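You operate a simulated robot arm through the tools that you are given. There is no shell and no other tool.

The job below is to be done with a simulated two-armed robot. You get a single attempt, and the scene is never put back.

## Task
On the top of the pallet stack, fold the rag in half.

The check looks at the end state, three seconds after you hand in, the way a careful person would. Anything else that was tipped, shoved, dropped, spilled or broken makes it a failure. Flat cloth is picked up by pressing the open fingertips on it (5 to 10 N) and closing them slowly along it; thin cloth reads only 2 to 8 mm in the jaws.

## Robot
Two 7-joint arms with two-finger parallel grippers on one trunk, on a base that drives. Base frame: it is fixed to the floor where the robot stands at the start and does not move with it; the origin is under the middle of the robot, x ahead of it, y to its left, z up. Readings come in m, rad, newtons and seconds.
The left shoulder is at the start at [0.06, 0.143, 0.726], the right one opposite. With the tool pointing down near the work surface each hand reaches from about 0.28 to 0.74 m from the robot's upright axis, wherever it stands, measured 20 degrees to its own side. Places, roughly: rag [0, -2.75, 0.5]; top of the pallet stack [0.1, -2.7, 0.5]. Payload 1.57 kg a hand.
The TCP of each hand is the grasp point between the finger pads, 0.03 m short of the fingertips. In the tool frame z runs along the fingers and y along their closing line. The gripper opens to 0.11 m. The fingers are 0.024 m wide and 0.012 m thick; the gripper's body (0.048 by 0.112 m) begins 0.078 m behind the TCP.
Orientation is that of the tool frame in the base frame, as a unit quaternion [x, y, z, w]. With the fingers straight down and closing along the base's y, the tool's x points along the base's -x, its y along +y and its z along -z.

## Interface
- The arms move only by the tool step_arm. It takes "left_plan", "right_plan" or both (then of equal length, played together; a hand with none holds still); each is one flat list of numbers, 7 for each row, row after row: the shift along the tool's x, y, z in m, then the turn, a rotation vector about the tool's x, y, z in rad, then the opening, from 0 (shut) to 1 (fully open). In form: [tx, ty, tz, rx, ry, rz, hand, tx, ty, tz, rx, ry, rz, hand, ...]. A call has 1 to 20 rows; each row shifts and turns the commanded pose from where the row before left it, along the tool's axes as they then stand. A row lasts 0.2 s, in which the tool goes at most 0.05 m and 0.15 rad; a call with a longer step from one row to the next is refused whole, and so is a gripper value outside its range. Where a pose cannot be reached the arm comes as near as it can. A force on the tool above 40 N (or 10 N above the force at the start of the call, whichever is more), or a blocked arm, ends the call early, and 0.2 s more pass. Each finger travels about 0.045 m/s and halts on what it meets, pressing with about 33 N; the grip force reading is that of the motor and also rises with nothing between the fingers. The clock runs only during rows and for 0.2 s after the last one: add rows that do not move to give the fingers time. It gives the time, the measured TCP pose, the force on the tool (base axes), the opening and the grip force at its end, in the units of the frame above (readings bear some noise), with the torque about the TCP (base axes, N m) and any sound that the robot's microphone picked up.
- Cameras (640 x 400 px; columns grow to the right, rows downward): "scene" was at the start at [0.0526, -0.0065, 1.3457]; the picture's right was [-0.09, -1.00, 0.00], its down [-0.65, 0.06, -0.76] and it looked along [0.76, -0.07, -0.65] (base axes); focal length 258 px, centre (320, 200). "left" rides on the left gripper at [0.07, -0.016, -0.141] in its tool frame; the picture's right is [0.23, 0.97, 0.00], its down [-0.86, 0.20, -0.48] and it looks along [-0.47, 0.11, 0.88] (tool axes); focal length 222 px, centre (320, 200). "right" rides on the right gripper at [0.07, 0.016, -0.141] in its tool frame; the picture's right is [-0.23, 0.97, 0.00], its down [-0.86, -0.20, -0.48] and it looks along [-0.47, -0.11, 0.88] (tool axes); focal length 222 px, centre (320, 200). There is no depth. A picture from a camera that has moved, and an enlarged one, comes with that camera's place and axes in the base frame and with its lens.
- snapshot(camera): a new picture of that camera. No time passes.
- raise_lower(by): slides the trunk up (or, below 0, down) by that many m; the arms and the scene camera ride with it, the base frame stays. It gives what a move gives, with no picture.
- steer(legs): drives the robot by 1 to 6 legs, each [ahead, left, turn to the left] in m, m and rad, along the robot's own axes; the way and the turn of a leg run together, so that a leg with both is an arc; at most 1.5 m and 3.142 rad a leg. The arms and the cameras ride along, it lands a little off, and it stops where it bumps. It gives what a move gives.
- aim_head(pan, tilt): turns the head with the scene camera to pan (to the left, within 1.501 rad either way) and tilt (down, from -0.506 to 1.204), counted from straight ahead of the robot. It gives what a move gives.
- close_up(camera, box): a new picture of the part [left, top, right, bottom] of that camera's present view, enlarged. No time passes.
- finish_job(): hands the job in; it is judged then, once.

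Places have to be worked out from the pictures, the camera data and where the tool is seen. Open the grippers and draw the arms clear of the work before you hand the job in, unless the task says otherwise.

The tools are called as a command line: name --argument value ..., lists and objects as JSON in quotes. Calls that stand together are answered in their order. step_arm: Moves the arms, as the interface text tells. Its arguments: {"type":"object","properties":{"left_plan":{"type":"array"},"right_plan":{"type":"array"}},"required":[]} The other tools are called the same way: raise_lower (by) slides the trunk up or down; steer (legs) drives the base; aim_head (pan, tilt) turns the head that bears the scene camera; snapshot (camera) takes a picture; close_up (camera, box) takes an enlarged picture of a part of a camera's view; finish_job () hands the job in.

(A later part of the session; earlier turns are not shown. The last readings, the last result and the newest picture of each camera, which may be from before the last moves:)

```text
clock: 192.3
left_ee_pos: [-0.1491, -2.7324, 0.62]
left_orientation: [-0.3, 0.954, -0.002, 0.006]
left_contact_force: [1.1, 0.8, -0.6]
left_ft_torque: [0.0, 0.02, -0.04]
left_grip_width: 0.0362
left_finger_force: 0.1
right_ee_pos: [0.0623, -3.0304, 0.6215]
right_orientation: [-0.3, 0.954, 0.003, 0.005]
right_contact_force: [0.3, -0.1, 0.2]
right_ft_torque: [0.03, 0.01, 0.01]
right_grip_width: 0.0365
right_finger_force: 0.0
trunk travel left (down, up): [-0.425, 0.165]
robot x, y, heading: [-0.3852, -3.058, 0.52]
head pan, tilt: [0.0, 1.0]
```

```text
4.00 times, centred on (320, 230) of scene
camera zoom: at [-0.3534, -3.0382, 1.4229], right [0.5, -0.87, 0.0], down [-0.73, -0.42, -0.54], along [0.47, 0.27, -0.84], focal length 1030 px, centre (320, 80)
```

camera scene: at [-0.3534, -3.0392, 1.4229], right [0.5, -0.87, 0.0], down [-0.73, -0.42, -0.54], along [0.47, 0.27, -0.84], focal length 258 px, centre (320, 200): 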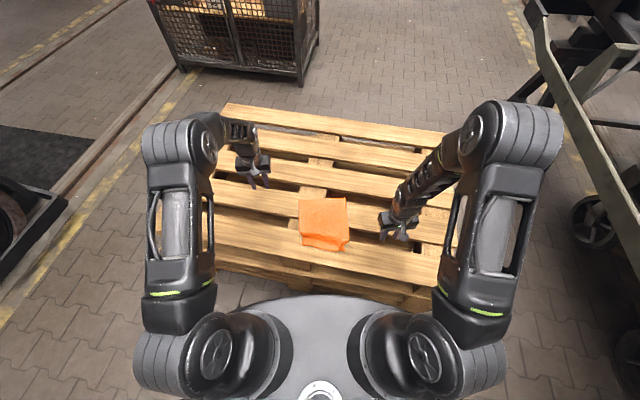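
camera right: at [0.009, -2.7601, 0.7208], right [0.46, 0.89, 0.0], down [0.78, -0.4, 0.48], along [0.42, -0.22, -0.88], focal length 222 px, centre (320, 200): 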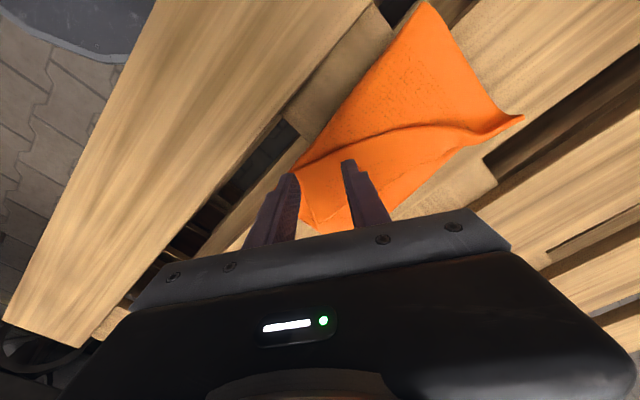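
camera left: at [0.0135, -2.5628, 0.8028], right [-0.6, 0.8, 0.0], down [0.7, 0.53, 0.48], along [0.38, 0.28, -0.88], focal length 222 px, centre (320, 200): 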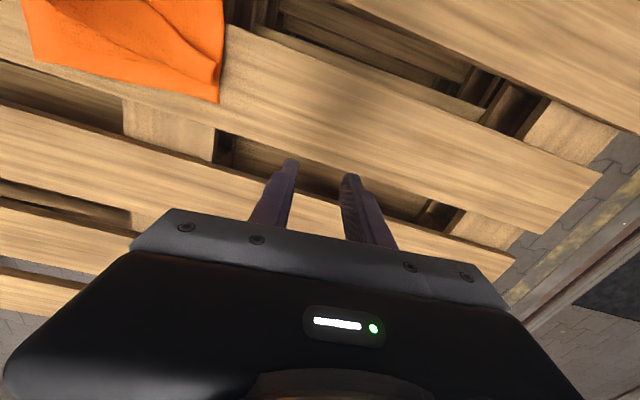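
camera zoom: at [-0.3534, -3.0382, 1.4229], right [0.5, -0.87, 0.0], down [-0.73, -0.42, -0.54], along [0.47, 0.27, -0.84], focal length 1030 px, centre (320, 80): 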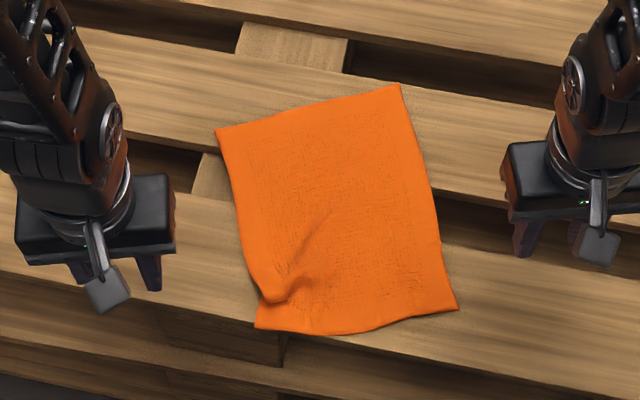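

Mostly flat; a wrinkle remains on the left because the far-left corner sits 5 cm too near. Since the near-left corner is already at the pallet's front edge, I'll instead push the far corners outward: move both shut hands over the far corners.

step_arm --left_plan '[-0.0287, -0.0146, 0.01, 0, 0, 0, 0, -0.0287, -0.0146, 0.01, 0, 0, 0, 0, -0.0287, -0.0146, 0.01, 0, 0, 0, 0, -0.0287, -0.0146, 0.01, 0, 0, 0, 0, -0.0287, -0.0146, 0.01, 0, 0, 0, 0, -0.0287, -0.0146, 0.01, 0, 0, 0, 0, 0, 0, 0, 0, 0, 0, 0]' --right_plan '[-0.0348, 0.01775, 0.01025, 0, 0, 0, 0, -0.0348, 0.01775, 0.01025, 0, 0, 0, 0, -0.0348, 0.01775, 0.01025, 0, 0, 0, 0, -0.0348, 0.01775, 0.01025, 0, 0, 0, 0, -0.0348, 0.01775, 0.01025, 0, 0, 0, 0, -0.0348, 0.01775, 0.01025, 0, 0, 0, 0, 0, 0, 0, 0, 0, 0, 0]'

snapshot --camera "left"

snapshot --camera "right"

```text
clock: 193.9
left_ee_pos: [0.0427, -2.7076, 0.5636]
left_orientation: [-0.302, 0.953, -0.002, 0.004]
left_contact_force: [0.1, 0.2, 0.6]
left_ft_torque: [0.0, -0.04, 0.0]
left_grip_width: 0.0
left_finger_force: 21.6
right_ee_pos: [0.1718, -2.8227, 0.5629]
right_orientation: [-0.3, 0.954, 0.002, 0.004]
right_contact_force: [0.3, 0.5, -0.3]
right_ft_torque: [-0.01, 0.03, -0.01]
right_grip_width: 0.0
right_finger_force: 21.3
trunk travel left (down, up): [-0.425, 0.165]
robot x, y, heading: [-0.3877, -3.0588, 0.518]
head pan, tilt: [0.0, 1.0]
```

```text
taken
camera left: at [-0.0058, -2.7594, 0.7031], right [-0.75, 0.67, -0.01], down [0.58, 0.65, 0.48], along [0.33, 0.36, -0.87], focal length 222 px, centre (320, 200)
```

left: 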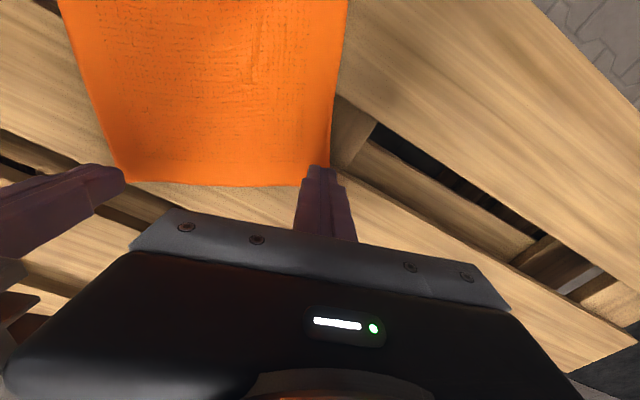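

```text
taken
camera right: at [0.1055, -2.8502, 0.7025], right [-0.37, 0.93, 0.0], down [0.81, 0.32, 0.49], along [0.45, 0.18, -0.87], focal length 222 px, centre (320, 200)
```

right: 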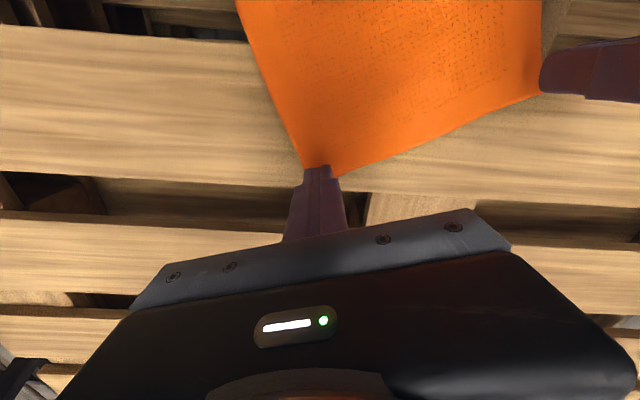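

Fingertips are 1–1.5 cm inside the far corners. I descend to contact and read forces.

step_arm --left_plan '[0, 0, 0.012, 0, 0, 0, 0, 0, 0, 0.007, 0, 0, 0, 0, 0, 0, 0.0015, 0, 0, 0, 0, 0, 0, 0, 0, 0, 0, 0]' --right_plan '[0, 0.005, 0.012, 0, 0, 0, 0, 0, 0, 0.007, 0, 0, 0, 0, 0, 0, 0.001, 0, 0, 0, 0, 0, 0, 0, 0, 0, 0, 0]'

```text
clock: 194.9
left_ee_pos: [0.0436, -2.706, 0.5417]
left_orientation: [-0.301, 0.954, -0.002, 0.006]
left_contact_force: [0.3, -0.3, 1.3]
left_ft_torque: [0.0, 0.0, 0.0]
left_grip_width: 0.0
left_finger_force: 21.1
right_ee_pos: [0.1691, -2.8181, 0.5429]
right_orientation: [-0.299, 0.954, 0.002, 0.004]
right_contact_force: [-0.7, 0.9, 0.7]
right_ft_torque: [-0.02, -0.01, 0.03]
right_grip_width: 0.0001
right_finger_force: 21.8
trunk travel left (down, up): [-0.425, 0.165]
robot x, y, heading: [-0.3898, -3.0582, 0.525]
head pan, tilt: [0.0, 1.0]
```

Just touching. I press ~1.5–2 mm more and drag: left 5 cm outward (and 2.5 cm right), right 1.5 cm outward.

step_arm --left_plan '[0, 0, 0.001, 0, 0, 0, 0, 0, 0, 0.0006, 0, 0, 0, 0, -0.0068, -0.0039, 0, 0, 0, 0, 0, -0.0068, -0.0039, 0, 0, 0, 0, 0, -0.0068, -0.0039, 0, 0, 0, 0, 0, -0.0068, -0.0039, 0, 0, 0, 0, 0, -0.0068, -0.0039, 0, 0, 0, 0, 0, -0.0068, -0.0039, 0, 0, 0, 0, 0, -0.0068, -0.0039, 0, 0, 0, 0, 0]' --right_plan '[0, 0, 0.001, 0, 0, 0, 0, 0, 0, 0.001, 0, 0, 0, 0, -0.00184, -0.00274, 0, 0, 0, 0, 0, -0.00184, -0.00274, 0, 0, 0, 0, 0, -0.00184, -0.00274, 0, 0, 0, 0, 0, -0.00184, -0.00274, 0, 0, 0, 0, 0, -0.00184, -0.00274, 0, 0, 0, 0, 0, -0.00184, -0.00274, 0, 0, 0, 0, 0, -0.00184, -0.00274, 0, 0, 0, 0, 0]'

close_up --camera "scene" --box '[240, 180, 400, 280]'

```text
clock: 196.9
left_ee_pos: [0.0982, -2.7016, 0.5419]
left_orientation: [-0.301, 0.954, -0.002, 0.007]
left_contact_force: [-0.1, -0.3, 1.3]
left_ft_torque: [-0.04, 0.03, 0.01]
left_grip_width: 0.0
left_finger_force: 21.4
right_ee_pos: [0.1912, -2.8263, 0.5392]
right_orientation: [-0.299, 0.954, 0.002, 0.004]
right_contact_force: [-1.0, 0.1, 3.1]
right_ft_torque: [0.01, 0.07, 0.0]
right_grip_width: 0.0
right_finger_force: 21.6
trunk travel left (down, up): [-0.425, 0.165]
robot x, y, heading: [-0.3866, -3.0581, 0.52]
head pan, tilt: [0.0, 1.0]
```

```text
4.00 times, centred on (320, 230) of scene
camera zoom: at [-0.354, -3.0384, 1.4229], right [0.5, -0.87, 0.0], down [-0.73, -0.42, -0.54], along [0.47, 0.27, -0.84], focal length 1030 px, centre (320, 80)
```

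zoom: 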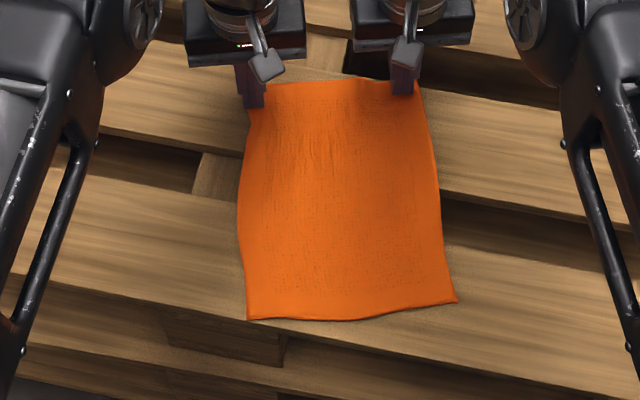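

Now the rag is flat and square to me. I lift both hands away and measure it.

step_arm --left_plan '[0, 0, -0.02, 0, 0, 0, 0, 0, 0.01, -0.03, 0, 0, 0, 0, 0, 0.03, -0.03, 0, 0, 0, 0.15, 0.01, 0.04, 0, 0, 0, 0, 0.33, 0.02, 0.03, 0, 0, 0, 0, 0.33, 0.03, 0, 0, 0, 0, 0, 0.33]' --right_plan '[0, 0, -0.02, 0, 0, 0, 0, 0, -0.01, -0.03, 0, 0, 0, 0, 0, -0.03, -0.03, 0, 0, 0, 0.15, 0.01, -0.04, 0, 0, 0, 0, 0.33, 0.02, -0.03, 0, 0, 0, 0, 0.33, 0.03, 0, 0, 0, 0, 0, 0.33]'

close_up --camera "scene" --box '[240, 180, 400, 280]'

```text
clock: 198.3
left_ee_pos: [-0.0151, -2.6461, 0.6199]
left_orientation: [-0.3, 0.954, -0.002, 0.006]
left_contact_force: [-0.3, -0.3, -0.7]
left_ft_torque: [-0.02, 0.04, 0.01]
left_grip_width: 0.0361
left_finger_force: 0.0
right_ee_pos: [0.2025, -2.9514, 0.6208]
right_orientation: [-0.299, 0.954, 0.002, 0.005]
right_contact_force: [0.0, -0.2, -1.0]
right_ft_torque: [0.02, 0.01, 0.01]
right_grip_width: 0.0362
right_finger_force: 0.0
trunk travel left (down, up): [-0.425, 0.165]
robot x, y, heading: [-0.3854, -3.0605, 0.519]
head pan, tilt: [0.0, 1.0]
```

```text
4.00 times, centred on (320, 230) of scene
camera zoom: at [-0.3539, -3.0386, 1.4229], right [0.5, -0.87, 0.0], down [-0.73, -0.42, -0.54], along [0.47, 0.27, -0.84], focal length 1030 px, centre (320, 80)
```

zoom: 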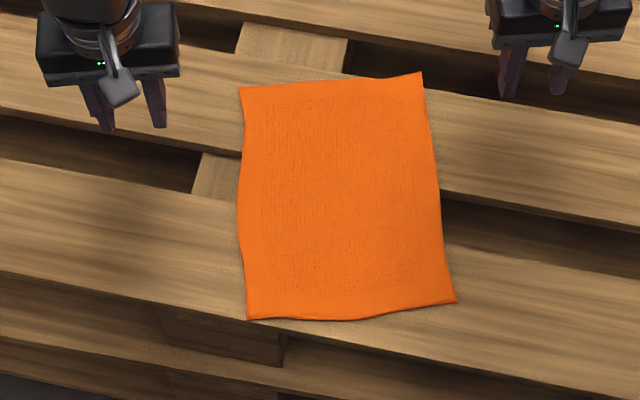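

Now it's flat: near edge f'≈0.330, far edge ≈0.5815, sides l'≈+0.035/−0.159, so the fold line should be at f'≈0.456. I bring the right hand to its near corner with a shallow bite and a −20° lean, checking its posture.

step_arm --right_plan '[0.0283, 0.019, 0.0068, 0, 0, 0, 0.31, 0.0283, 0.019, 0.0068, 0, 0, 0, 0.31, 0.0283, 0.019, 0.0068, 0, 0, 0, 0.31, 0.0283, 0.019, 0.0068, 0, 0, 0, 0.31, 0.0283, 0.019, 0.0068, 0, 0, 0, 0.31, 0.0283, 0.019, 0.0068, 0, 0, 0, 0.31, 0, 0, 0, 0, -0.1163, 0, 0.31, 0, 0, 0, 0, -0.1163, 0, 0.31, 0, 0, 0, 0, -0.1163, 0, 0.31, 0, 0, 0, 0, 0, 0, 0.31]'

snapshot --camera "scene"

close_up --camera "right" --box '[220, 40, 540, 240]'

```text
clock: 200.5
left_ee_pos: [-0.0147, -2.6462, 0.6199]
left_orientation: [-0.302, 0.953, -0.003, 0.005]
left_contact_force: [-0.2, -0.2, -1.1]
left_ft_torque: [0.02, 0.0, -0.03]
left_grip_width: 0.0361
left_finger_force: 0.1
right_ee_pos: [-0.0008, -2.9555, 0.5781]
right_orientation: [-0.294, 0.939, 0.054, 0.171]
right_contact_force: [0.2, -0.5, 1.1]
right_ft_torque: [-0.05, -0.03, 0.0]
right_grip_width: 0.0342
right_finger_force: 0.0
trunk travel left (down, up): [-0.425, 0.165]
robot x, y, heading: [-0.3873, -3.0591, 0.522]
head pan, tilt: [0.0, 1.0]
```

```text
taken
camera scene: at [-0.3536, -3.0382, 1.4229], right [0.5, -0.87, 0.0], down [-0.73, -0.42, -0.54], along [0.47, 0.27, -0.84], focal length 258 px, centre (320, 200)
```

scene: 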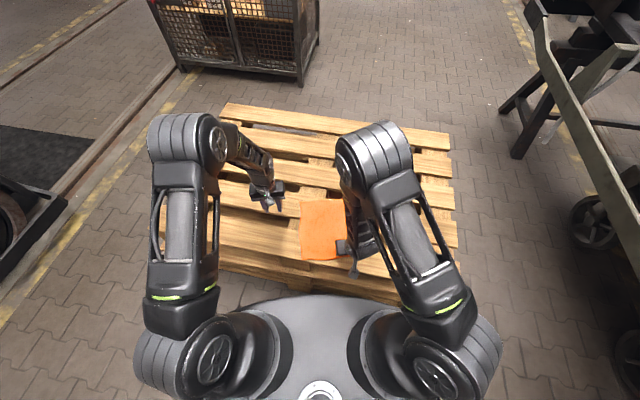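

```text
2.00 times, centred on (380, 140) of right
camera zoom: at [-0.1036, -3.0082, 0.6847], right [-0.38, 0.92, 0.08], down [0.63, 0.2, 0.75], along [0.67, 0.34, -0.66], focal length 444 px, centre (200, 320)
```

zoom: 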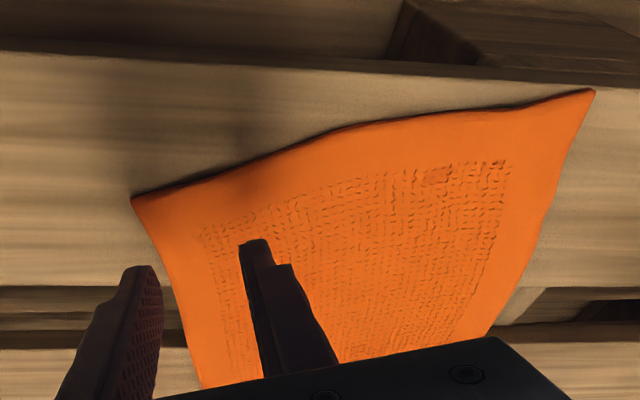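

The posture is fine but I'll use a milder −15° lean to keep the elbows apart. I adjust and lower the right fingers onto the corner.

step_arm --right_plan '[0, 0.001, 0, 0, 0.0873, 0, 0.31, 0.0028, 0, 0.0153, 0, 0, 0, 0.31, 0.0028, 0, 0.0153, 0, 0, 0, 0.31, 0, 0, 0, 0, 0, 0, 0.31]'

close_up --camera "right" --box '[220, 40, 540, 240]'

```text
clock: 201.5
left_ee_pos: [-0.0151, -2.6467, 0.6198]
left_orientation: [-0.302, 0.953, -0.002, 0.005]
left_contact_force: [0.0, 0.0, -0.6]
left_ft_torque: [0.01, 0.0, 0.02]
left_grip_width: 0.0365
left_finger_force: 0.0
right_ee_pos: [0.0011, -2.9518, 0.5468]
right_orientation: [-0.297, 0.945, 0.041, 0.128]
right_contact_force: [-0.5, -0.7, 0.2]
right_ft_torque: [0.0, -0.02, -0.04]
right_grip_width: 0.0341
right_finger_force: 0.0
trunk travel left (down, up): [-0.425, 0.165]
robot x, y, heading: [-0.3865, -3.0573, 0.524]
head pan, tilt: [0.0, 1.0]
```

```text
2.00 times, centred on (380, 140) of right
camera zoom: at [-0.0937, -3.0001, 0.663], right [-0.38, 0.92, 0.06], down [0.69, 0.23, 0.69], along [0.62, 0.3, -0.72], focal length 444 px, centre (200, 320)
```

zoom: 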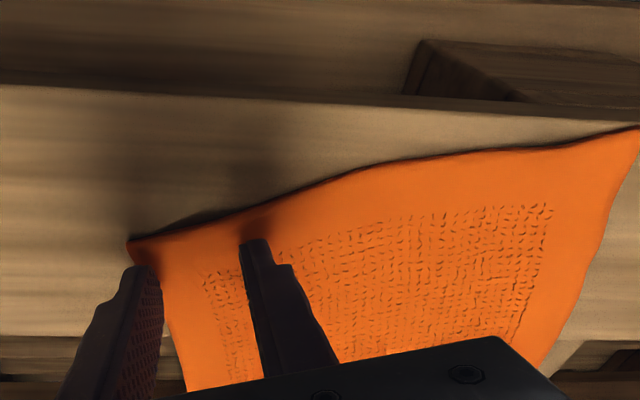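

Almost at the surface. I lower another 3 mm and read the force.

step_arm --right_plan '[0.0005, 0, 0.002, 0, 0, 0, 0.31, 0.0004, 0, 0.0015, 0, 0, 0, 0.31, 0, 0, 0, 0, 0, 0, 0.31]'

```text
clock: 202.3
left_ee_pos: [-0.015, -2.6457, 0.6184]
left_orientation: [-0.302, 0.953, -0.002, 0.005]
left_contact_force: [0.2, 0.1, -0.8]
left_ft_torque: [0.03, -0.03, -0.01]
left_grip_width: 0.0364
left_finger_force: 0.1
right_ee_pos: [0.001, -2.9525, 0.5435]
right_orientation: [-0.297, 0.945, 0.041, 0.128]
right_contact_force: [-0.1, -0.1, 2.3]
right_ft_torque: [-0.02, 0.04, 0.04]
right_grip_width: 0.034
right_finger_force: 0.1
trunk travel left (down, up): [-0.425, 0.165]
robot x, y, heading: [-0.3839, -3.0627, 0.515]
head pan, tilt: [0.0, 1.0]
```

2.3 N; I press ~1.3 mm more and close slowly halfway.

step_arm --right_plan '[0.0002, 0, 0.0008, 0, 0, 0, 0.31, 0.0001, 0, 0.0005, 0, 0, 0, 0.31, 0, 0, 0, 0, 0, 0, 0.293, 0, 0, 0, 0, 0, 0, 0.276, 0, 0, 0, 0, 0, 0, 0.259, 0, 0, 0, 0, 0, 0, 0.242, 0, 0, 0, 0, 0, 0, 0.225, 0, 0, 0, 0, 0, 0, 0.208, 0, 0, 0, 0, 0, 0, 0.191, 0, 0, 0, 0, 0, 0, 0.174]'

close_up --camera "right" --box '[220, 40, 540, 240]'

```text
clock: 204.5
left_ee_pos: [-0.0142, -2.647, 0.6204]
left_orientation: [-0.301, 0.954, -0.002, 0.006]
left_contact_force: [0.3, 0.8, 0.2]
left_ft_torque: [0.01, -0.01, 0.02]
left_grip_width: 0.0364
left_finger_force: 0.1
right_ee_pos: [0.0006, -2.9533, 0.5415]
right_orientation: [-0.297, 0.945, 0.041, 0.129]
right_contact_force: [-0.1, 0.1, 9.4]
right_ft_torque: [0.03, 0.03, 0.01]
right_grip_width: 0.0198
right_finger_force: 0.1
trunk travel left (down, up): [-0.425, 0.165]
robot x, y, heading: [-0.3858, -3.0596, 0.518]
head pan, tilt: [0.0, 1.0]
```

```text
2.00 times, centred on (380, 140) of right
camera zoom: at [-0.0936, -2.9998, 0.6585], right [-0.38, 0.92, 0.06], down [0.68, 0.23, 0.69], along [0.62, 0.3, -0.72], focal length 444 px, centre (200, 320)
```

zoom: 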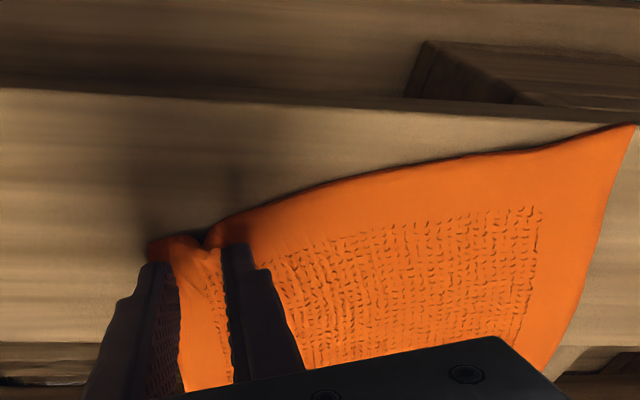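

A ridge is rising cleanly between the right fingers at 9.4 N. I finish closing.

step_arm --right_plan '[0, 0, 0, 0, 0, 0, 0.157, 0, 0, 0, 0, 0, 0, 0.14, 0, 0, 0, 0, 0, 0, 0.123, 0, 0, 0, 0, 0, 0, 0.106, 0, 0, 0, 0, 0, 0, 0.089, 0, 0, 0, 0, 0, 0, 0.072, 0, 0, 0, 0, 0, 0, 0.055, 0, 0, 0, 0, 0, 0, 0.038, 0, 0, 0, 0, 0, 0, 0.02, 0, 0, 0, 0, 0, 0, 0, 0, 0, 0, 0, 0, 0, 0]'

close_up --camera "right" --box '[220, 40, 540, 240]'

close_up --camera "scene" --box '[240, 180, 400, 280]'

```text
clock: 206.9
left_ee_pos: [-0.015, -2.6459, 0.6204]
left_orientation: [-0.302, 0.953, -0.002, 0.006]
left_contact_force: [0.6, -0.2, -0.1]
left_ft_torque: [-0.02, 0.0, 0.01]
left_grip_width: 0.036
left_finger_force: 0.0
right_ee_pos: [0.0014, -2.9531, 0.5416]
right_orientation: [-0.297, 0.945, 0.041, 0.129]
right_contact_force: [-1.5, 2.5, 9.9]
right_ft_torque: [0.05, 0.11, -0.03]
right_grip_width: 0.0082
right_finger_force: 26.9
trunk travel left (down, up): [-0.425, 0.165]
robot x, y, heading: [-0.3872, -3.06, 0.518]
head pan, tilt: [0.0, 1.0]
```

```text
2.00 times, centred on (380, 140) of right
camera zoom: at [-0.0938, -2.9998, 0.6585], right [-0.38, 0.92, 0.06], down [0.68, 0.23, 0.69], along [0.62, 0.3, -0.72], focal length 444 px, centre (200, 320)
```

zoom: 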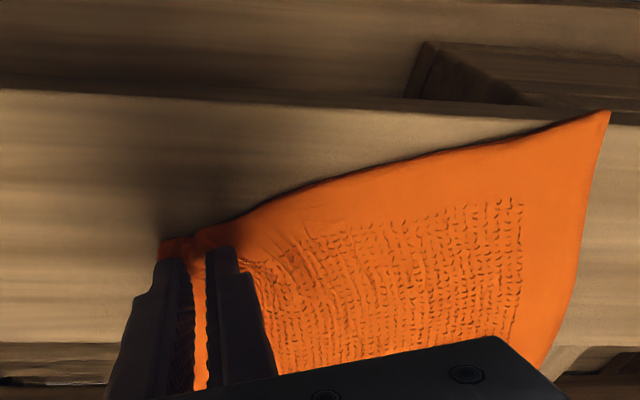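

```text
4.00 times, centred on (320, 230) of scene
camera zoom: at [-0.3542, -3.0383, 1.4229], right [0.5, -0.87, 0.0], down [-0.73, -0.42, -0.54], along [0.47, 0.27, -0.84], focal length 1030 px, centre (320, 80)
```

zoom: 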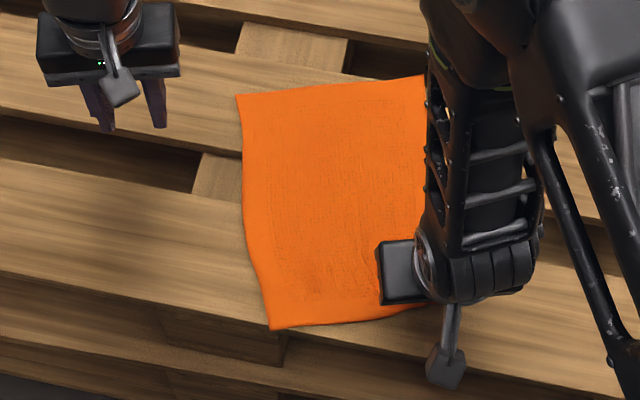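

Right holds firmly (8.2 mm). The left near corner is now at rag-frame (0.319, 0.017). I bring the left hand over it with the same −15° lean, leaving ~1.5 cm between the grippers.

step_arm --left_plan '[0.0287, -0.0225, 0.0092, 0, 0, 0, 0.33, 0.0287, -0.0225, 0.0092, 0, 0, 0, 0.33, 0.0287, -0.0225, 0.0092, 0, 0, 0, 0.33, 0.0287, -0.0225, 0.0092, 0, 0, 0, 0.33, 0.0287, -0.0225, 0.0092, 0, 0, 0, 0.33, 0.0287, -0.0225, 0.0092, 0, 0, 0, 0.33, 0, 0, 0, 0, -0.1309, 0, 0.33, 0, 0, 0, 0, -0.1309, 0, 0.33, 0, 0, 0, 0, 0, 0, 0.33]'

close_up --camera "left" --box '[100, 40, 420, 240]'

snapshot --camera "scene"

```text
clock: 208.9
left_ee_pos: [-0.0798, -2.8555, 0.5642]
left_orientation: [-0.3, 0.944, 0.039, 0.13]
left_contact_force: [0.3, 0.4, -0.4]
left_ft_torque: [0.03, -0.01, -0.03]
left_grip_width: 0.0363
left_finger_force: 0.1
right_ee_pos: [0.0016, -2.9531, 0.5422]
right_orientation: [-0.298, 0.945, 0.042, 0.13]
right_contact_force: [-0.2, 1.4, 8.6]
right_ft_torque: [0.05, 0.04, -0.02]
right_grip_width: 0.008
right_finger_force: 27.1
trunk travel left (down, up): [-0.425, 0.165]
robot x, y, heading: [-0.3893, -3.0577, 0.516]
head pan, tilt: [0.0, 1.0]
```

```text
2.00 times, centred on (260, 140) of left
camera zoom: at [-0.1551, -2.9283, 0.6812], right [-0.74, 0.67, -0.07], down [0.45, 0.57, 0.69], along [0.5, 0.48, -0.72], focal length 444 px, centre (440, 320)
```

zoom: 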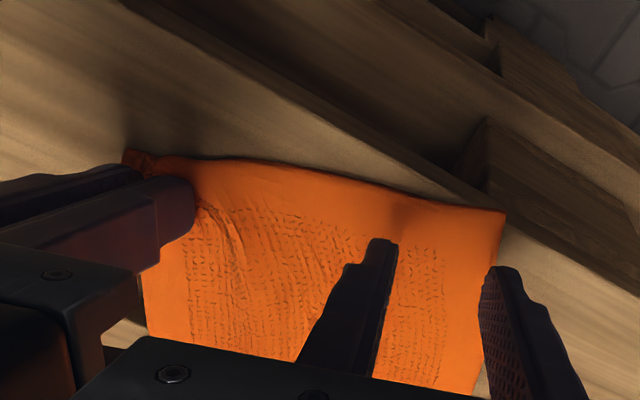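

```text
taken
camera scene: at [-0.3542, -3.0385, 1.4229], right [0.5, -0.87, 0.0], down [-0.73, -0.42, -0.54], along [0.47, 0.27, -0.84], focal length 258 px, centre (320, 200)
```

scene: 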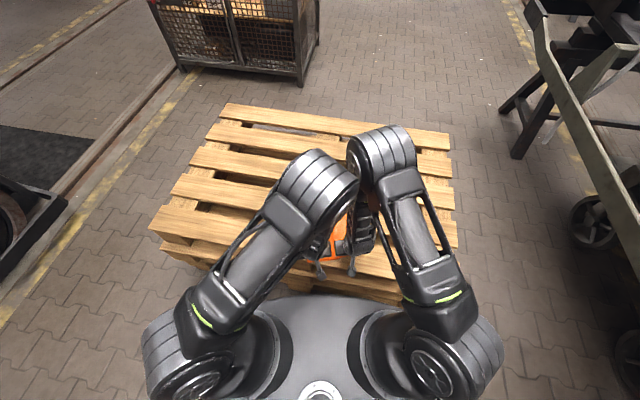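

The elbows are getting too close in this posture. I take the left hand's lean back out (to vertical), which moves its elbow outward, and look again.

step_arm --left_plan '[0, 0, 0, 0, 0.1309, 0, 0.33, 0, 0, 0, 0, 0.1309, 0, 0.33, 0, 0, 0, 0, 0, 0, 0.33]'

snapshot --camera "scene"

close_up --camera "left" --box '[100, 60, 420, 260]'

```text
clock: 209.7
left_ee_pos: [-0.0777, -2.8553, 0.5635]
left_orientation: [-0.301, 0.954, -0.002, 0.004]
left_contact_force: [-0.8, -0.4, -0.3]
left_ft_torque: [-0.01, -0.02, 0.01]
left_grip_width: 0.0361
left_finger_force: 0.0
right_ee_pos: [0.0006, -2.9522, 0.5406]
right_orientation: [-0.297, 0.945, 0.041, 0.129]
right_contact_force: [-0.7, 0.2, 10.6]
right_ft_torque: [0.04, 0.08, 0.02]
right_grip_width: 0.0081
right_finger_force: 26.7
trunk travel left (down, up): [-0.425, 0.165]
robot x, y, heading: [-0.3853, -3.0574, 0.518]
head pan, tilt: [0.0, 1.0]
```

```text
taken
camera scene: at [-0.3541, -3.0383, 1.4229], right [0.5, -0.87, 0.0], down [-0.73, -0.42, -0.54], along [0.47, 0.27, -0.84], focal length 258 px, centre (320, 200)
```

scene: 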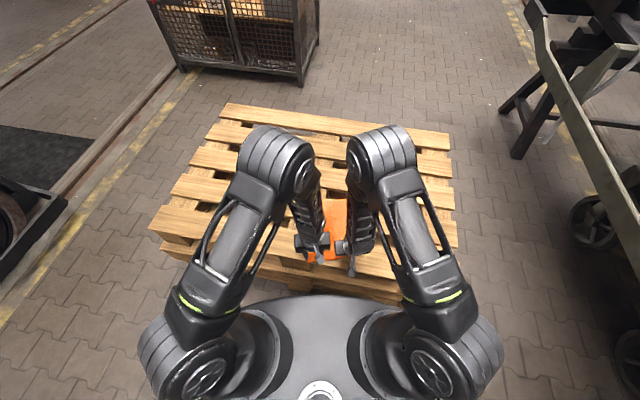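

```text
2.00 times, centred on (260, 160) of left
camera zoom: at [-0.1272, -2.9086, 0.7046], right [-0.74, 0.67, -0.01], down [0.58, 0.65, 0.48], along [0.33, 0.36, -0.87], focal length 444 px, centre (440, 280)
```

zoom: 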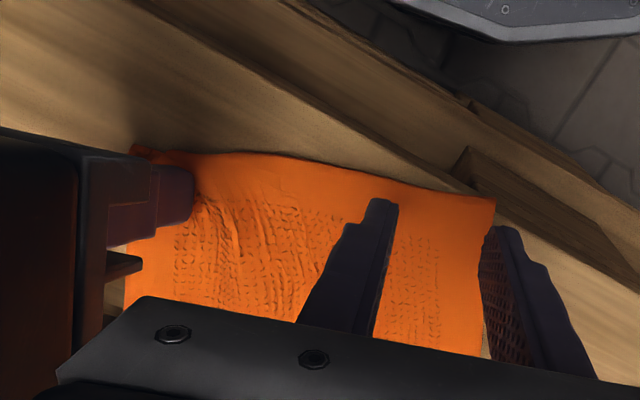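

Elbows are clear again. The corner is at (0.3185, 0.015); I shift for a shallow ~1.3 cm bite and lower the left fingers to near contact.

step_arm --left_plan '[0.009, -0.002, 0.008, 0, 0, 0, 0.345, 0, 0, 0.008, 0, 0, 0, 0.345, 0, 0, 0.004, 0, 0, 0, 0.345, 0, 0, 0, 0, 0, 0, 0.345]'

close_up --camera "left" --box '[100, 60, 420, 260]'

```text
clock: 210.7
left_ee_pos: [-0.0833, -2.8624, 0.5449]
left_orientation: [-0.303, 0.953, -0.001, 0.006]
left_contact_force: [0.5, 0.2, 1.7]
left_ft_torque: [0.02, -0.02, 0.04]
left_grip_width: 0.0377
left_finger_force: 0.0
right_ee_pos: [0.0003, -2.9515, 0.5426]
right_orientation: [-0.298, 0.945, 0.041, 0.129]
right_contact_force: [0.1, 0.6, 9.7]
right_ft_torque: [-0.01, 0.06, 0.01]
right_grip_width: 0.0079
right_finger_force: 27.2
trunk travel left (down, up): [-0.425, 0.165]
robot x, y, heading: [-0.388, -3.0579, 0.521]
head pan, tilt: [0.0, 1.0]
```

```text
2.00 times, centred on (260, 160) of left
camera zoom: at [-0.133, -2.9158, 0.6842], right [-0.75, 0.67, -0.01], down [0.58, 0.65, 0.49], along [0.33, 0.36, -0.87], focal length 444 px, centre (440, 280)
```

zoom: 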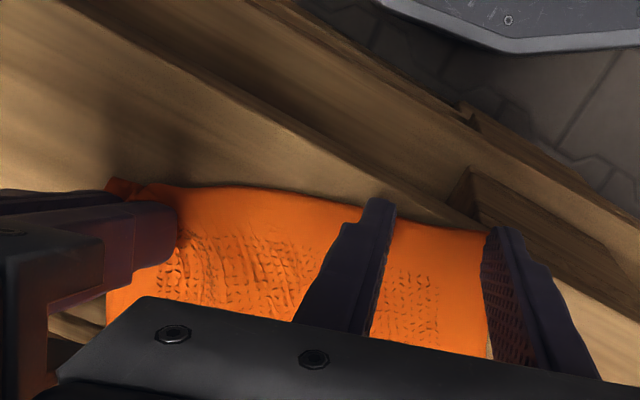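

Touching lightly. I press 2 mm more and read the force.

step_arm --left_plan '[0, 0, 0.0012, 0, 0, 0, 0.345, 0, 0, 0.0008, 0, 0, 0, 0.345, 0, 0, 0, 0, 0, 0, 0.345]'

```text
clock: 211.5
left_ee_pos: [-0.0853, -2.8619, 0.5428]
left_orientation: [-0.301, 0.954, -0.002, 0.006]
left_contact_force: [0.5, 0.1, -0.2]
left_ft_torque: [0.01, -0.01, -0.03]
left_grip_width: 0.038
left_finger_force: 0.0
right_ee_pos: [0.0009, -2.9514, 0.542]
right_orientation: [-0.298, 0.945, 0.041, 0.129]
right_contact_force: [-0.1, 0.2, 9.8]
right_ft_torque: [0.08, 0.08, -0.02]
right_grip_width: 0.0079
right_finger_force: 26.6
trunk travel left (down, up): [-0.425, 0.165]
robot x, y, heading: [-0.3857, -3.0606, 0.519]
head pan, tilt: [0.0, 1.0]
```

step_arm --left_plan '[0, 0, 0.001, 0, 0, 0, 0.345, 0, 0, 0.0007, 0, 0, 0, 0.345, 0, 0, 0, 0, 0, 0, 0.345]'

```text
clock: 212.3
left_ee_pos: [-0.0851, -2.8623, 0.5413]
left_orientation: [-0.301, 0.954, -0.002, 0.006]
left_contact_force: [-0.5, 0.0, 2.7]
left_ft_torque: [0.01, -0.04, -0.01]
left_grip_width: 0.0378
left_finger_force: 0.2
right_ee_pos: [0.0019, -2.9523, 0.5425]
right_orientation: [-0.298, 0.945, 0.042, 0.129]
right_contact_force: [0.3, 1.0, 8.4]
right_ft_torque: [0.06, 0.04, 0.02]
right_grip_width: 0.0079
right_finger_force: 26.9
trunk travel left (down, up): [-0.425, 0.165]
robot x, y, heading: [-0.3877, -3.0594, 0.517]
head pan, tilt: [0.0, 1.0]
```

2.7 N now; I add ~1.8 mm and begin closing slowly.

step_arm --left_plan '[0, 0, 0.001, 0, 0, 0, 0.345, 0, 0, 0.0008, 0, 0, 0, 0.345, 0, 0, 0, 0, 0, 0, 0.33, 0, 0, 0, 0, 0, 0, 0.312, 0, 0, 0, 0, 0, 0, 0.294, 0, 0, 0, 0, 0, 0, 0.276, 0, 0, 0, 0, 0, 0, 0.258, 0, 0, 0, 0, 0, 0, 0.24, 0, 0, 0, 0, 0, 0, 0.222]'

close_up --camera "left" --box '[100, 60, 420, 260]'

```text
clock: 214.3
left_ee_pos: [-0.0853, -2.8617, 0.5392]
left_orientation: [-0.301, 0.954, -0.001, 0.007]
left_contact_force: [2.0, -0.9, 20.0]
left_ft_torque: [0.02, -0.17, 0.02]
left_grip_width: 0.0254
left_finger_force: 0.0
right_ee_pos: [0.0023, -2.9531, 0.5419]
right_orientation: [-0.297, 0.945, 0.042, 0.129]
right_contact_force: [-0.5, 1.9, 5.8]
right_ft_torque: [0.08, 0.0, 0.03]
right_grip_width: 0.0075
right_finger_force: 26.5
trunk travel left (down, up): [-0.425, 0.165]
robot x, y, heading: [-0.3827, -3.0596, 0.519]
head pan, tilt: [0.0, 1.0]
```

```text
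2.00 times, centred on (260, 160) of left
camera zoom: at [-0.1334, -2.9161, 0.6795], right [-0.75, 0.67, -0.01], down [0.58, 0.65, 0.49], along [0.33, 0.36, -0.87], focal length 444 px, centre (440, 280)
```

zoom: 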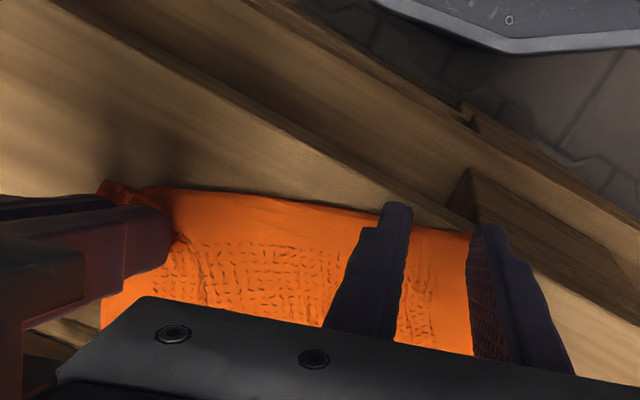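

20 N – I ease 0.4 mm and continue closing.

step_arm --left_plan '[0, 0, -0.0004, 0, 0, 0, 0.21, 0, 0, 0, 0, 0, 0, 0.195, 0, 0, 0, 0, 0, 0, 0.18, 0, 0, 0, 0, 0, 0, 0.165, 0, 0, 0, 0, 0, 0, 0.15, 0, 0, 0, 0, 0, 0, 0.135, 0, 0, 0, 0, 0, 0, 0.12, 0, 0, 0, 0, 0, 0, 0.105, 0, 0, 0, 0, 0, 0, 0.09, 0, 0, 0, 0, 0, 0, 0.075]'

close_up --camera "left" --box '[100, 60, 420, 260]'

```text
clock: 216.5
left_ee_pos: [-0.0851, -2.8623, 0.5398]
left_orientation: [-0.302, 0.953, -0.002, 0.006]
left_contact_force: [0.9, -1.9, 15.8]
left_ft_torque: [0.03, -0.14, -0.01]
left_grip_width: 0.0093
left_finger_force: 2.3
right_ee_pos: [0.0011, -2.9527, 0.5416]
right_orientation: [-0.297, 0.945, 0.041, 0.129]
right_contact_force: [-1.1, 1.9, 5.9]
right_ft_torque: [0.12, 0.03, -0.04]
right_grip_width: 0.008
right_finger_force: 27.0
trunk travel left (down, up): [-0.425, 0.165]
robot x, y, heading: [-0.3836, -3.0592, 0.521]
head pan, tilt: [0.0, 1.0]
```

```text
2.00 times, centred on (260, 160) of left
camera zoom: at [-0.1337, -2.9156, 0.6798], right [-0.75, 0.67, -0.01], down [0.58, 0.65, 0.49], along [0.33, 0.36, -0.87], focal length 444 px, centre (440, 280)
```

zoom: 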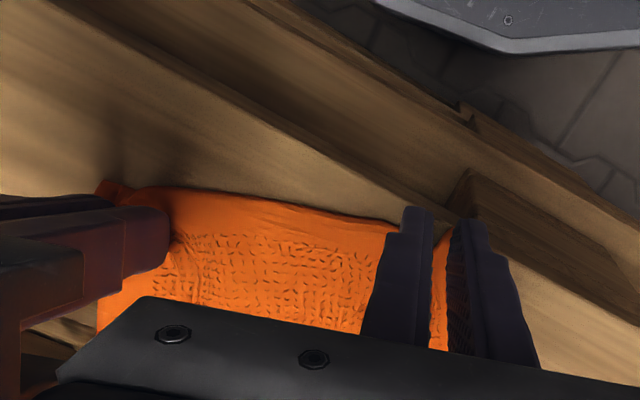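

A ridge stands between the left fingers (9.3 mm, motor force rising). I close the rest of the way.

step_arm --left_plan '[0, 0, 0, 0, 0, 0, 0.06, 0, 0, 0, 0, 0, 0, 0.045, 0, 0, 0, 0, 0, 0, 0.03, 0, 0, 0, 0, 0, 0, 0.015, 0, 0, 0, 0, 0, 0, 0, 0, 0, 0, 0, 0, 0, 0, 0, 0, 0, 0, 0, 0, 0]'

close_up --camera "left" --box '[100, 60, 420, 260]'

close_up --camera "scene" --box '[240, 180, 400, 280]'

```text
clock: 218.1
left_ee_pos: [-0.0831, -2.8619, 0.5388]
left_orientation: [-0.302, 0.953, -0.002, 0.006]
left_contact_force: [-1.3, -0.2, 15.3]
left_ft_torque: [0.05, -0.04, -0.06]
left_grip_width: 0.0
left_finger_force: 21.5
right_ee_pos: [0.0003, -2.9524, 0.543]
right_orientation: [-0.297, 0.945, 0.042, 0.129]
right_contact_force: [-0.8, 2.2, 4.9]
right_ft_torque: [0.1, 0.02, -0.03]
right_grip_width: 0.0079
right_finger_force: 26.6
trunk travel left (down, up): [-0.425, 0.165]
robot x, y, heading: [-0.3858, -3.0572, 0.519]
head pan, tilt: [0.0, 1.0]
```

```text
2.00 times, centred on (260, 160) of left
camera zoom: at [-0.1338, -2.9155, 0.6798], right [-0.75, 0.67, -0.01], down [0.58, 0.65, 0.49], along [0.33, 0.36, -0.87], focal length 444 px, centre (440, 280)
```

zoom: 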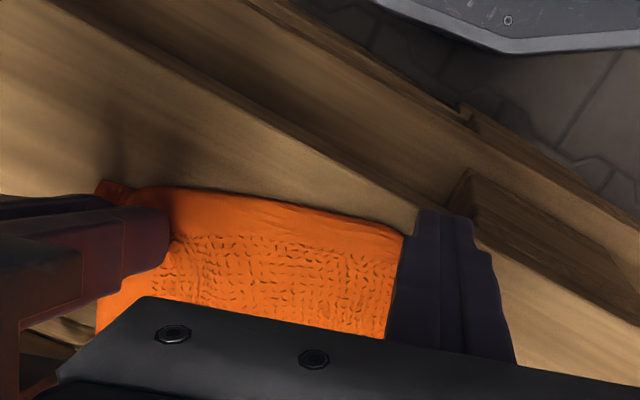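

```text
4.00 times, centred on (320, 230) of scene
camera zoom: at [-0.3548, -3.0387, 1.423], right [0.5, -0.87, 0.0], down [-0.73, -0.42, -0.54], along [0.47, 0.27, -0.84], focal length 1030 px, centre (320, 80)
```

zoom: 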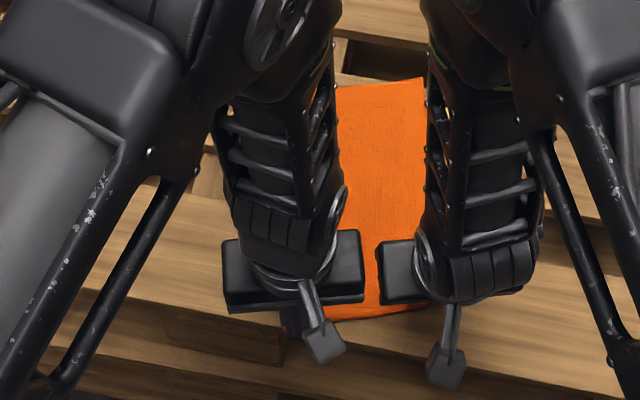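

The left lost the ridge at the last moment – the bite was too shallow. I lift it, reopen, and try again with ~2 cm bite.

step_arm --left_plan '[0, 0, -0.01, 0, 0, 0, 0, -0.003, 0.003, -0.012, 0, 0, 0, 0.1, -0.004, 0, 0, 0, 0, 0, 0.345, 0, 0, 0, 0, 0, 0, 0.345, 0, 0, 0, 0, 0, 0, 0.345]'

close_up --camera "left" --box '[100, 60, 420, 260]'

```text
clock: 219.3
left_ee_pos: [-0.0807, -2.8553, 0.5618]
left_orientation: [-0.301, 0.954, -0.002, 0.006]
left_contact_force: [0.3, 0.6, -1.4]
left_ft_torque: [0.05, -0.02, 0.0]
left_grip_width: 0.0378
left_finger_force: 0.1
right_ee_pos: [0.0012, -2.9541, 0.5415]
right_orientation: [-0.297, 0.945, 0.042, 0.129]
right_contact_force: [-2.0, 0.0, 9.8]
right_ft_torque: [0.03, 0.08, -0.03]
right_grip_width: 0.0078
right_finger_force: 26.8
trunk travel left (down, up): [-0.425, 0.165]
robot x, y, heading: [-0.3873, -3.0578, 0.519]
head pan, tilt: [0.0, 1.0]
```

```text
2.00 times, centred on (260, 160) of left
camera zoom: at [-0.1297, -2.9084, 0.7021], right [-0.75, 0.67, -0.01], down [0.58, 0.65, 0.49], along [0.33, 0.36, -0.87], focal length 444 px, centre (440, 280)
```

zoom: 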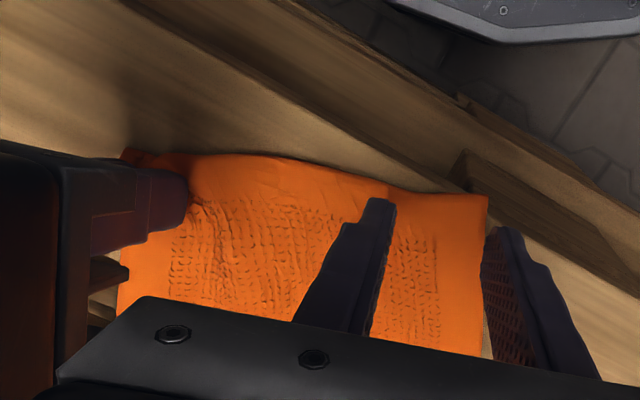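

Corner at (0.3155, 0.012). I shift for a 2 cm bite and go straight down to about 12 N.

step_arm --left_plan '[0.003, -0.0065, 0.008, 0, 0, 0, 0.33, 0, 0, 0.008, 0, 0, 0, 0.33, 0, 0, 0.004, 0, 0, 0, 0.33, 0, 0, 0.0012, 0, 0, 0, 0.33, 0, 0, 0, 0, 0, 0, 0.33]'

```text
clock: 220.5
left_ee_pos: [-0.0782, -2.8622, 0.5403]
left_orientation: [-0.301, 0.954, -0.001, 0.007]
left_contact_force: [-1.1, 1.1, 4.2]
left_ft_torque: [0.06, 0.07, 0.03]
left_grip_width: 0.0364
left_finger_force: 0.0
right_ee_pos: [0.0008, -2.9531, 0.5416]
right_orientation: [-0.298, 0.945, 0.042, 0.13]
right_contact_force: [0.0, 0.7, 7.1]
right_ft_torque: [0.01, 0.06, 0.02]
right_grip_width: 0.0077
right_finger_force: 27.4
trunk travel left (down, up): [-0.425, 0.165]
robot x, y, heading: [-0.3886, -3.0597, 0.518]
head pan, tilt: [0.0, 1.0]
```

step_arm --left_plan '[0, 0, 0.001, 0, 0, 0, 0.33, 0, 0, 0, 0, 0, 0, 0.33, 0, 0, 0, 0, 0, 0, 0.315, 0, 0, 0, 0, 0, 0, 0.3, 0, 0, 0, 0, 0, 0, 0.282, 0, 0, 0, 0, 0, 0, 0.264, 0, 0, 0, 0, 0, 0, 0.246, 0, 0, 0, 0, 0, 0, 0.228, 0, 0, 0, 0, 0, 0, 0.21, 0, 0, 0, 0, 0, 0, 0.192, 0, 0, 0, 0, 0, 0, 0.174]'

close_up --camera "left" --box '[100, 60, 420, 260]'

```text
clock: 222.9
left_ee_pos: [-0.0782, -2.8626, 0.5403]
left_orientation: [-0.301, 0.954, -0.002, 0.006]
left_contact_force: [1.8, -0.9, 18.5]
left_ft_torque: [0.02, -0.15, 0.0]
left_grip_width: 0.0191
left_finger_force: 0.0
right_ee_pos: [-0.0001, -2.9531, 0.5412]
right_orientation: [-0.297, 0.945, 0.041, 0.129]
right_contact_force: [-0.4, 2.2, 6.3]
right_ft_torque: [0.09, 0.04, -0.04]
right_grip_width: 0.0077
right_finger_force: 26.8
trunk travel left (down, up): [-0.425, 0.165]
robot x, y, heading: [-0.3843, -3.0566, 0.521]
head pan, tilt: [0.0, 1.0]
```

```text
2.00 times, centred on (260, 160) of left
camera zoom: at [-0.1278, -2.9165, 0.6799], right [-0.75, 0.67, -0.01], down [0.58, 0.65, 0.49], along [0.33, 0.36, -0.87], focal length 444 px, centre (440, 280)
```

zoom: 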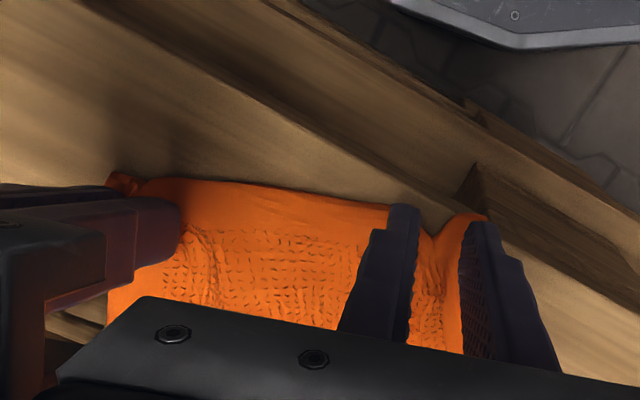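

A clear ridge is up between the left fingers at 19 mm opening. I ease the press slightly and close completely.

step_arm --left_plan '[0, 0, -0.0004, 0, 0, 0, 0.16, 0, 0, 0, 0, 0, 0, 0.145, 0, 0, 0, 0, 0, 0, 0.13, 0, 0, 0, 0, 0, 0, 0.115, 0, 0, 0, 0, 0, 0, 0.1, 0, 0, 0, 0, 0, 0, 0.085, 0, 0, 0, 0, 0, 0, 0.07, 0, 0, 0, 0, 0, 0, 0.055, 0, 0, 0, 0, 0, 0, 0.04, 0, 0, 0, 0, 0, 0, 0.02, 0, 0, 0, 0, 0, 0, 0, 0, 0, 0, 0, 0, 0, 0]'

close_up --camera "left" --box '[100, 60, 420, 260]'

```text
clock: 225.5
left_ee_pos: [-0.0786, -2.863, 0.5398]
left_orientation: [-0.3, 0.954, -0.002, 0.006]
left_contact_force: [5.5, -7.9, 16.2]
left_ft_torque: [-0.16, -0.27, -0.14]
left_grip_width: 0.0046
left_finger_force: 25.3
right_ee_pos: [0.0012, -2.9527, 0.5417]
right_orientation: [-0.297, 0.945, 0.041, 0.129]
right_contact_force: [-2.2, 6.0, 5.4]
right_ft_torque: [0.21, 0.11, -0.05]
right_grip_width: 0.0076
right_finger_force: 26.6
trunk travel left (down, up): [-0.425, 0.165]
robot x, y, heading: [-0.3856, -3.0598, 0.517]
head pan, tilt: [0.0, 1.0]
```

```text
2.00 times, centred on (260, 160) of left
camera zoom: at [-0.1274, -2.9167, 0.6802], right [-0.74, 0.67, -0.01], down [0.58, 0.65, 0.49], along [0.33, 0.36, -0.87], focal length 444 px, centre (440, 280)
```

zoom: 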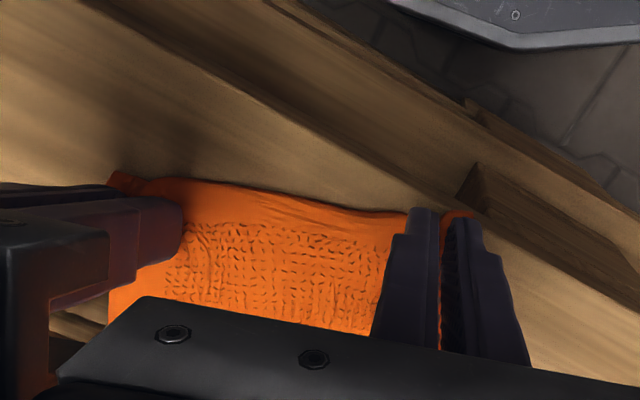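

Both hands hold the near edge (left 4.6 mm, right 7.6 mm). I carry it up and over on the slack arc, rotating both hands outward as they go, and pause before the final descent.

step_arm --left_plan '[-0.0033, 0, -0.0252, 0, 0, 0, 0, -0.01, 0, -0.022, 0, 0, 0, 0, -0.016, 0, -0.0164, 0, 0.0349, 0, 0, -0.01883, 0, -0.00796, 0, 0.0349, 0, 0, -0.02102, 0, -0.00187, 0, 0.0349, 0, 0, -0.02127, 0, 0.00048, 0, 0.0349, 0, 0, -0.0217, 0, 0.00281, 0, 0.0349, 0, 0, -0.019, 0, 0.00355, 0, 0.0349, 0, 0, 0, 0, 0, 0, 0, 0, 0]' --right_plan '[-0.01095, 0, -0.02347, 0, 0.0524, 0, 0, -0.01471, 0, -0.01824, 0, 0.0524, 0, 0, -0.01774, 0, -0.01228, 0, 0.0524, 0, 0, -0.01922, 0, -0.00492, 0, 0.0524, 0, 0, -0.02045, 0, 0.00137, 0, 0.0524, 0, 0, -0.0205, 0, 0.0033, 0, 0.0524, 0, 0, -0.02091, 0, 0.00541, 0, 0.0524, 0, 0, -0.01809, 0, 0.00564, 0, 0.0524, 0, 0, 0, 0, 0, 0, 0, 0, 0]'

close_up --camera "scene" --box '[260, 180, 380, 255]'

close_up --camera "right" --box '[220, 60, 540, 260]'

```text
clock: 227.5
left_ee_pos: [0.0265, -2.789, 0.5967]
left_orientation: [-0.299, 0.949, -0.034, -0.094]
left_contact_force: [1.0, -2.2, 0.7]
left_ft_torque: [-0.04, -0.06, -0.01]
left_grip_width: 0.0043
left_finger_force: 24.4
right_ee_pos: [0.1059, -2.8808, 0.5926]
right_orientation: [-0.299, 0.951, -0.021, -0.071]
right_contact_force: [-0.7, 1.2, -0.8]
right_ft_torque: [0.05, 0.03, -0.07]
right_grip_width: 0.0031
right_finger_force: 23.9
trunk travel left (down, up): [-0.425, 0.165]
robot x, y, heading: [-0.3851, -3.0602, 0.519]
head pan, tilt: [0.0, 1.0]
```

```text
5.33 times, centred on (320, 218) of scene
camera zoom: at [-0.3534, -3.0382, 1.4229], right [0.5, -0.87, 0.0], down [-0.73, -0.42, -0.54], along [0.47, 0.27, -0.84], focal length 1373 px, centre (320, 107)
```

zoom: 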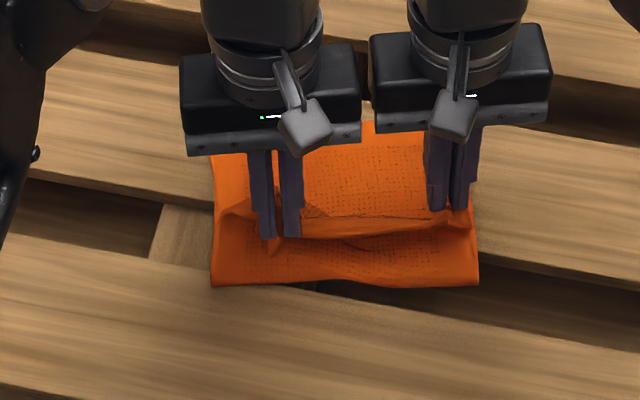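

```text
2.00 times, centred on (380, 160) of right
camera zoom: at [0.0583, -2.8947, 0.7425], right [-0.37, 0.93, -0.03], down [0.87, 0.36, 0.35], along [0.33, 0.1, -0.94], focal length 444 px, centre (200, 280)
```

zoom: 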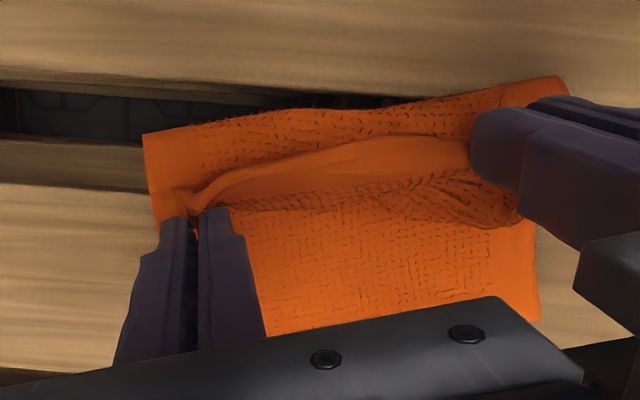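

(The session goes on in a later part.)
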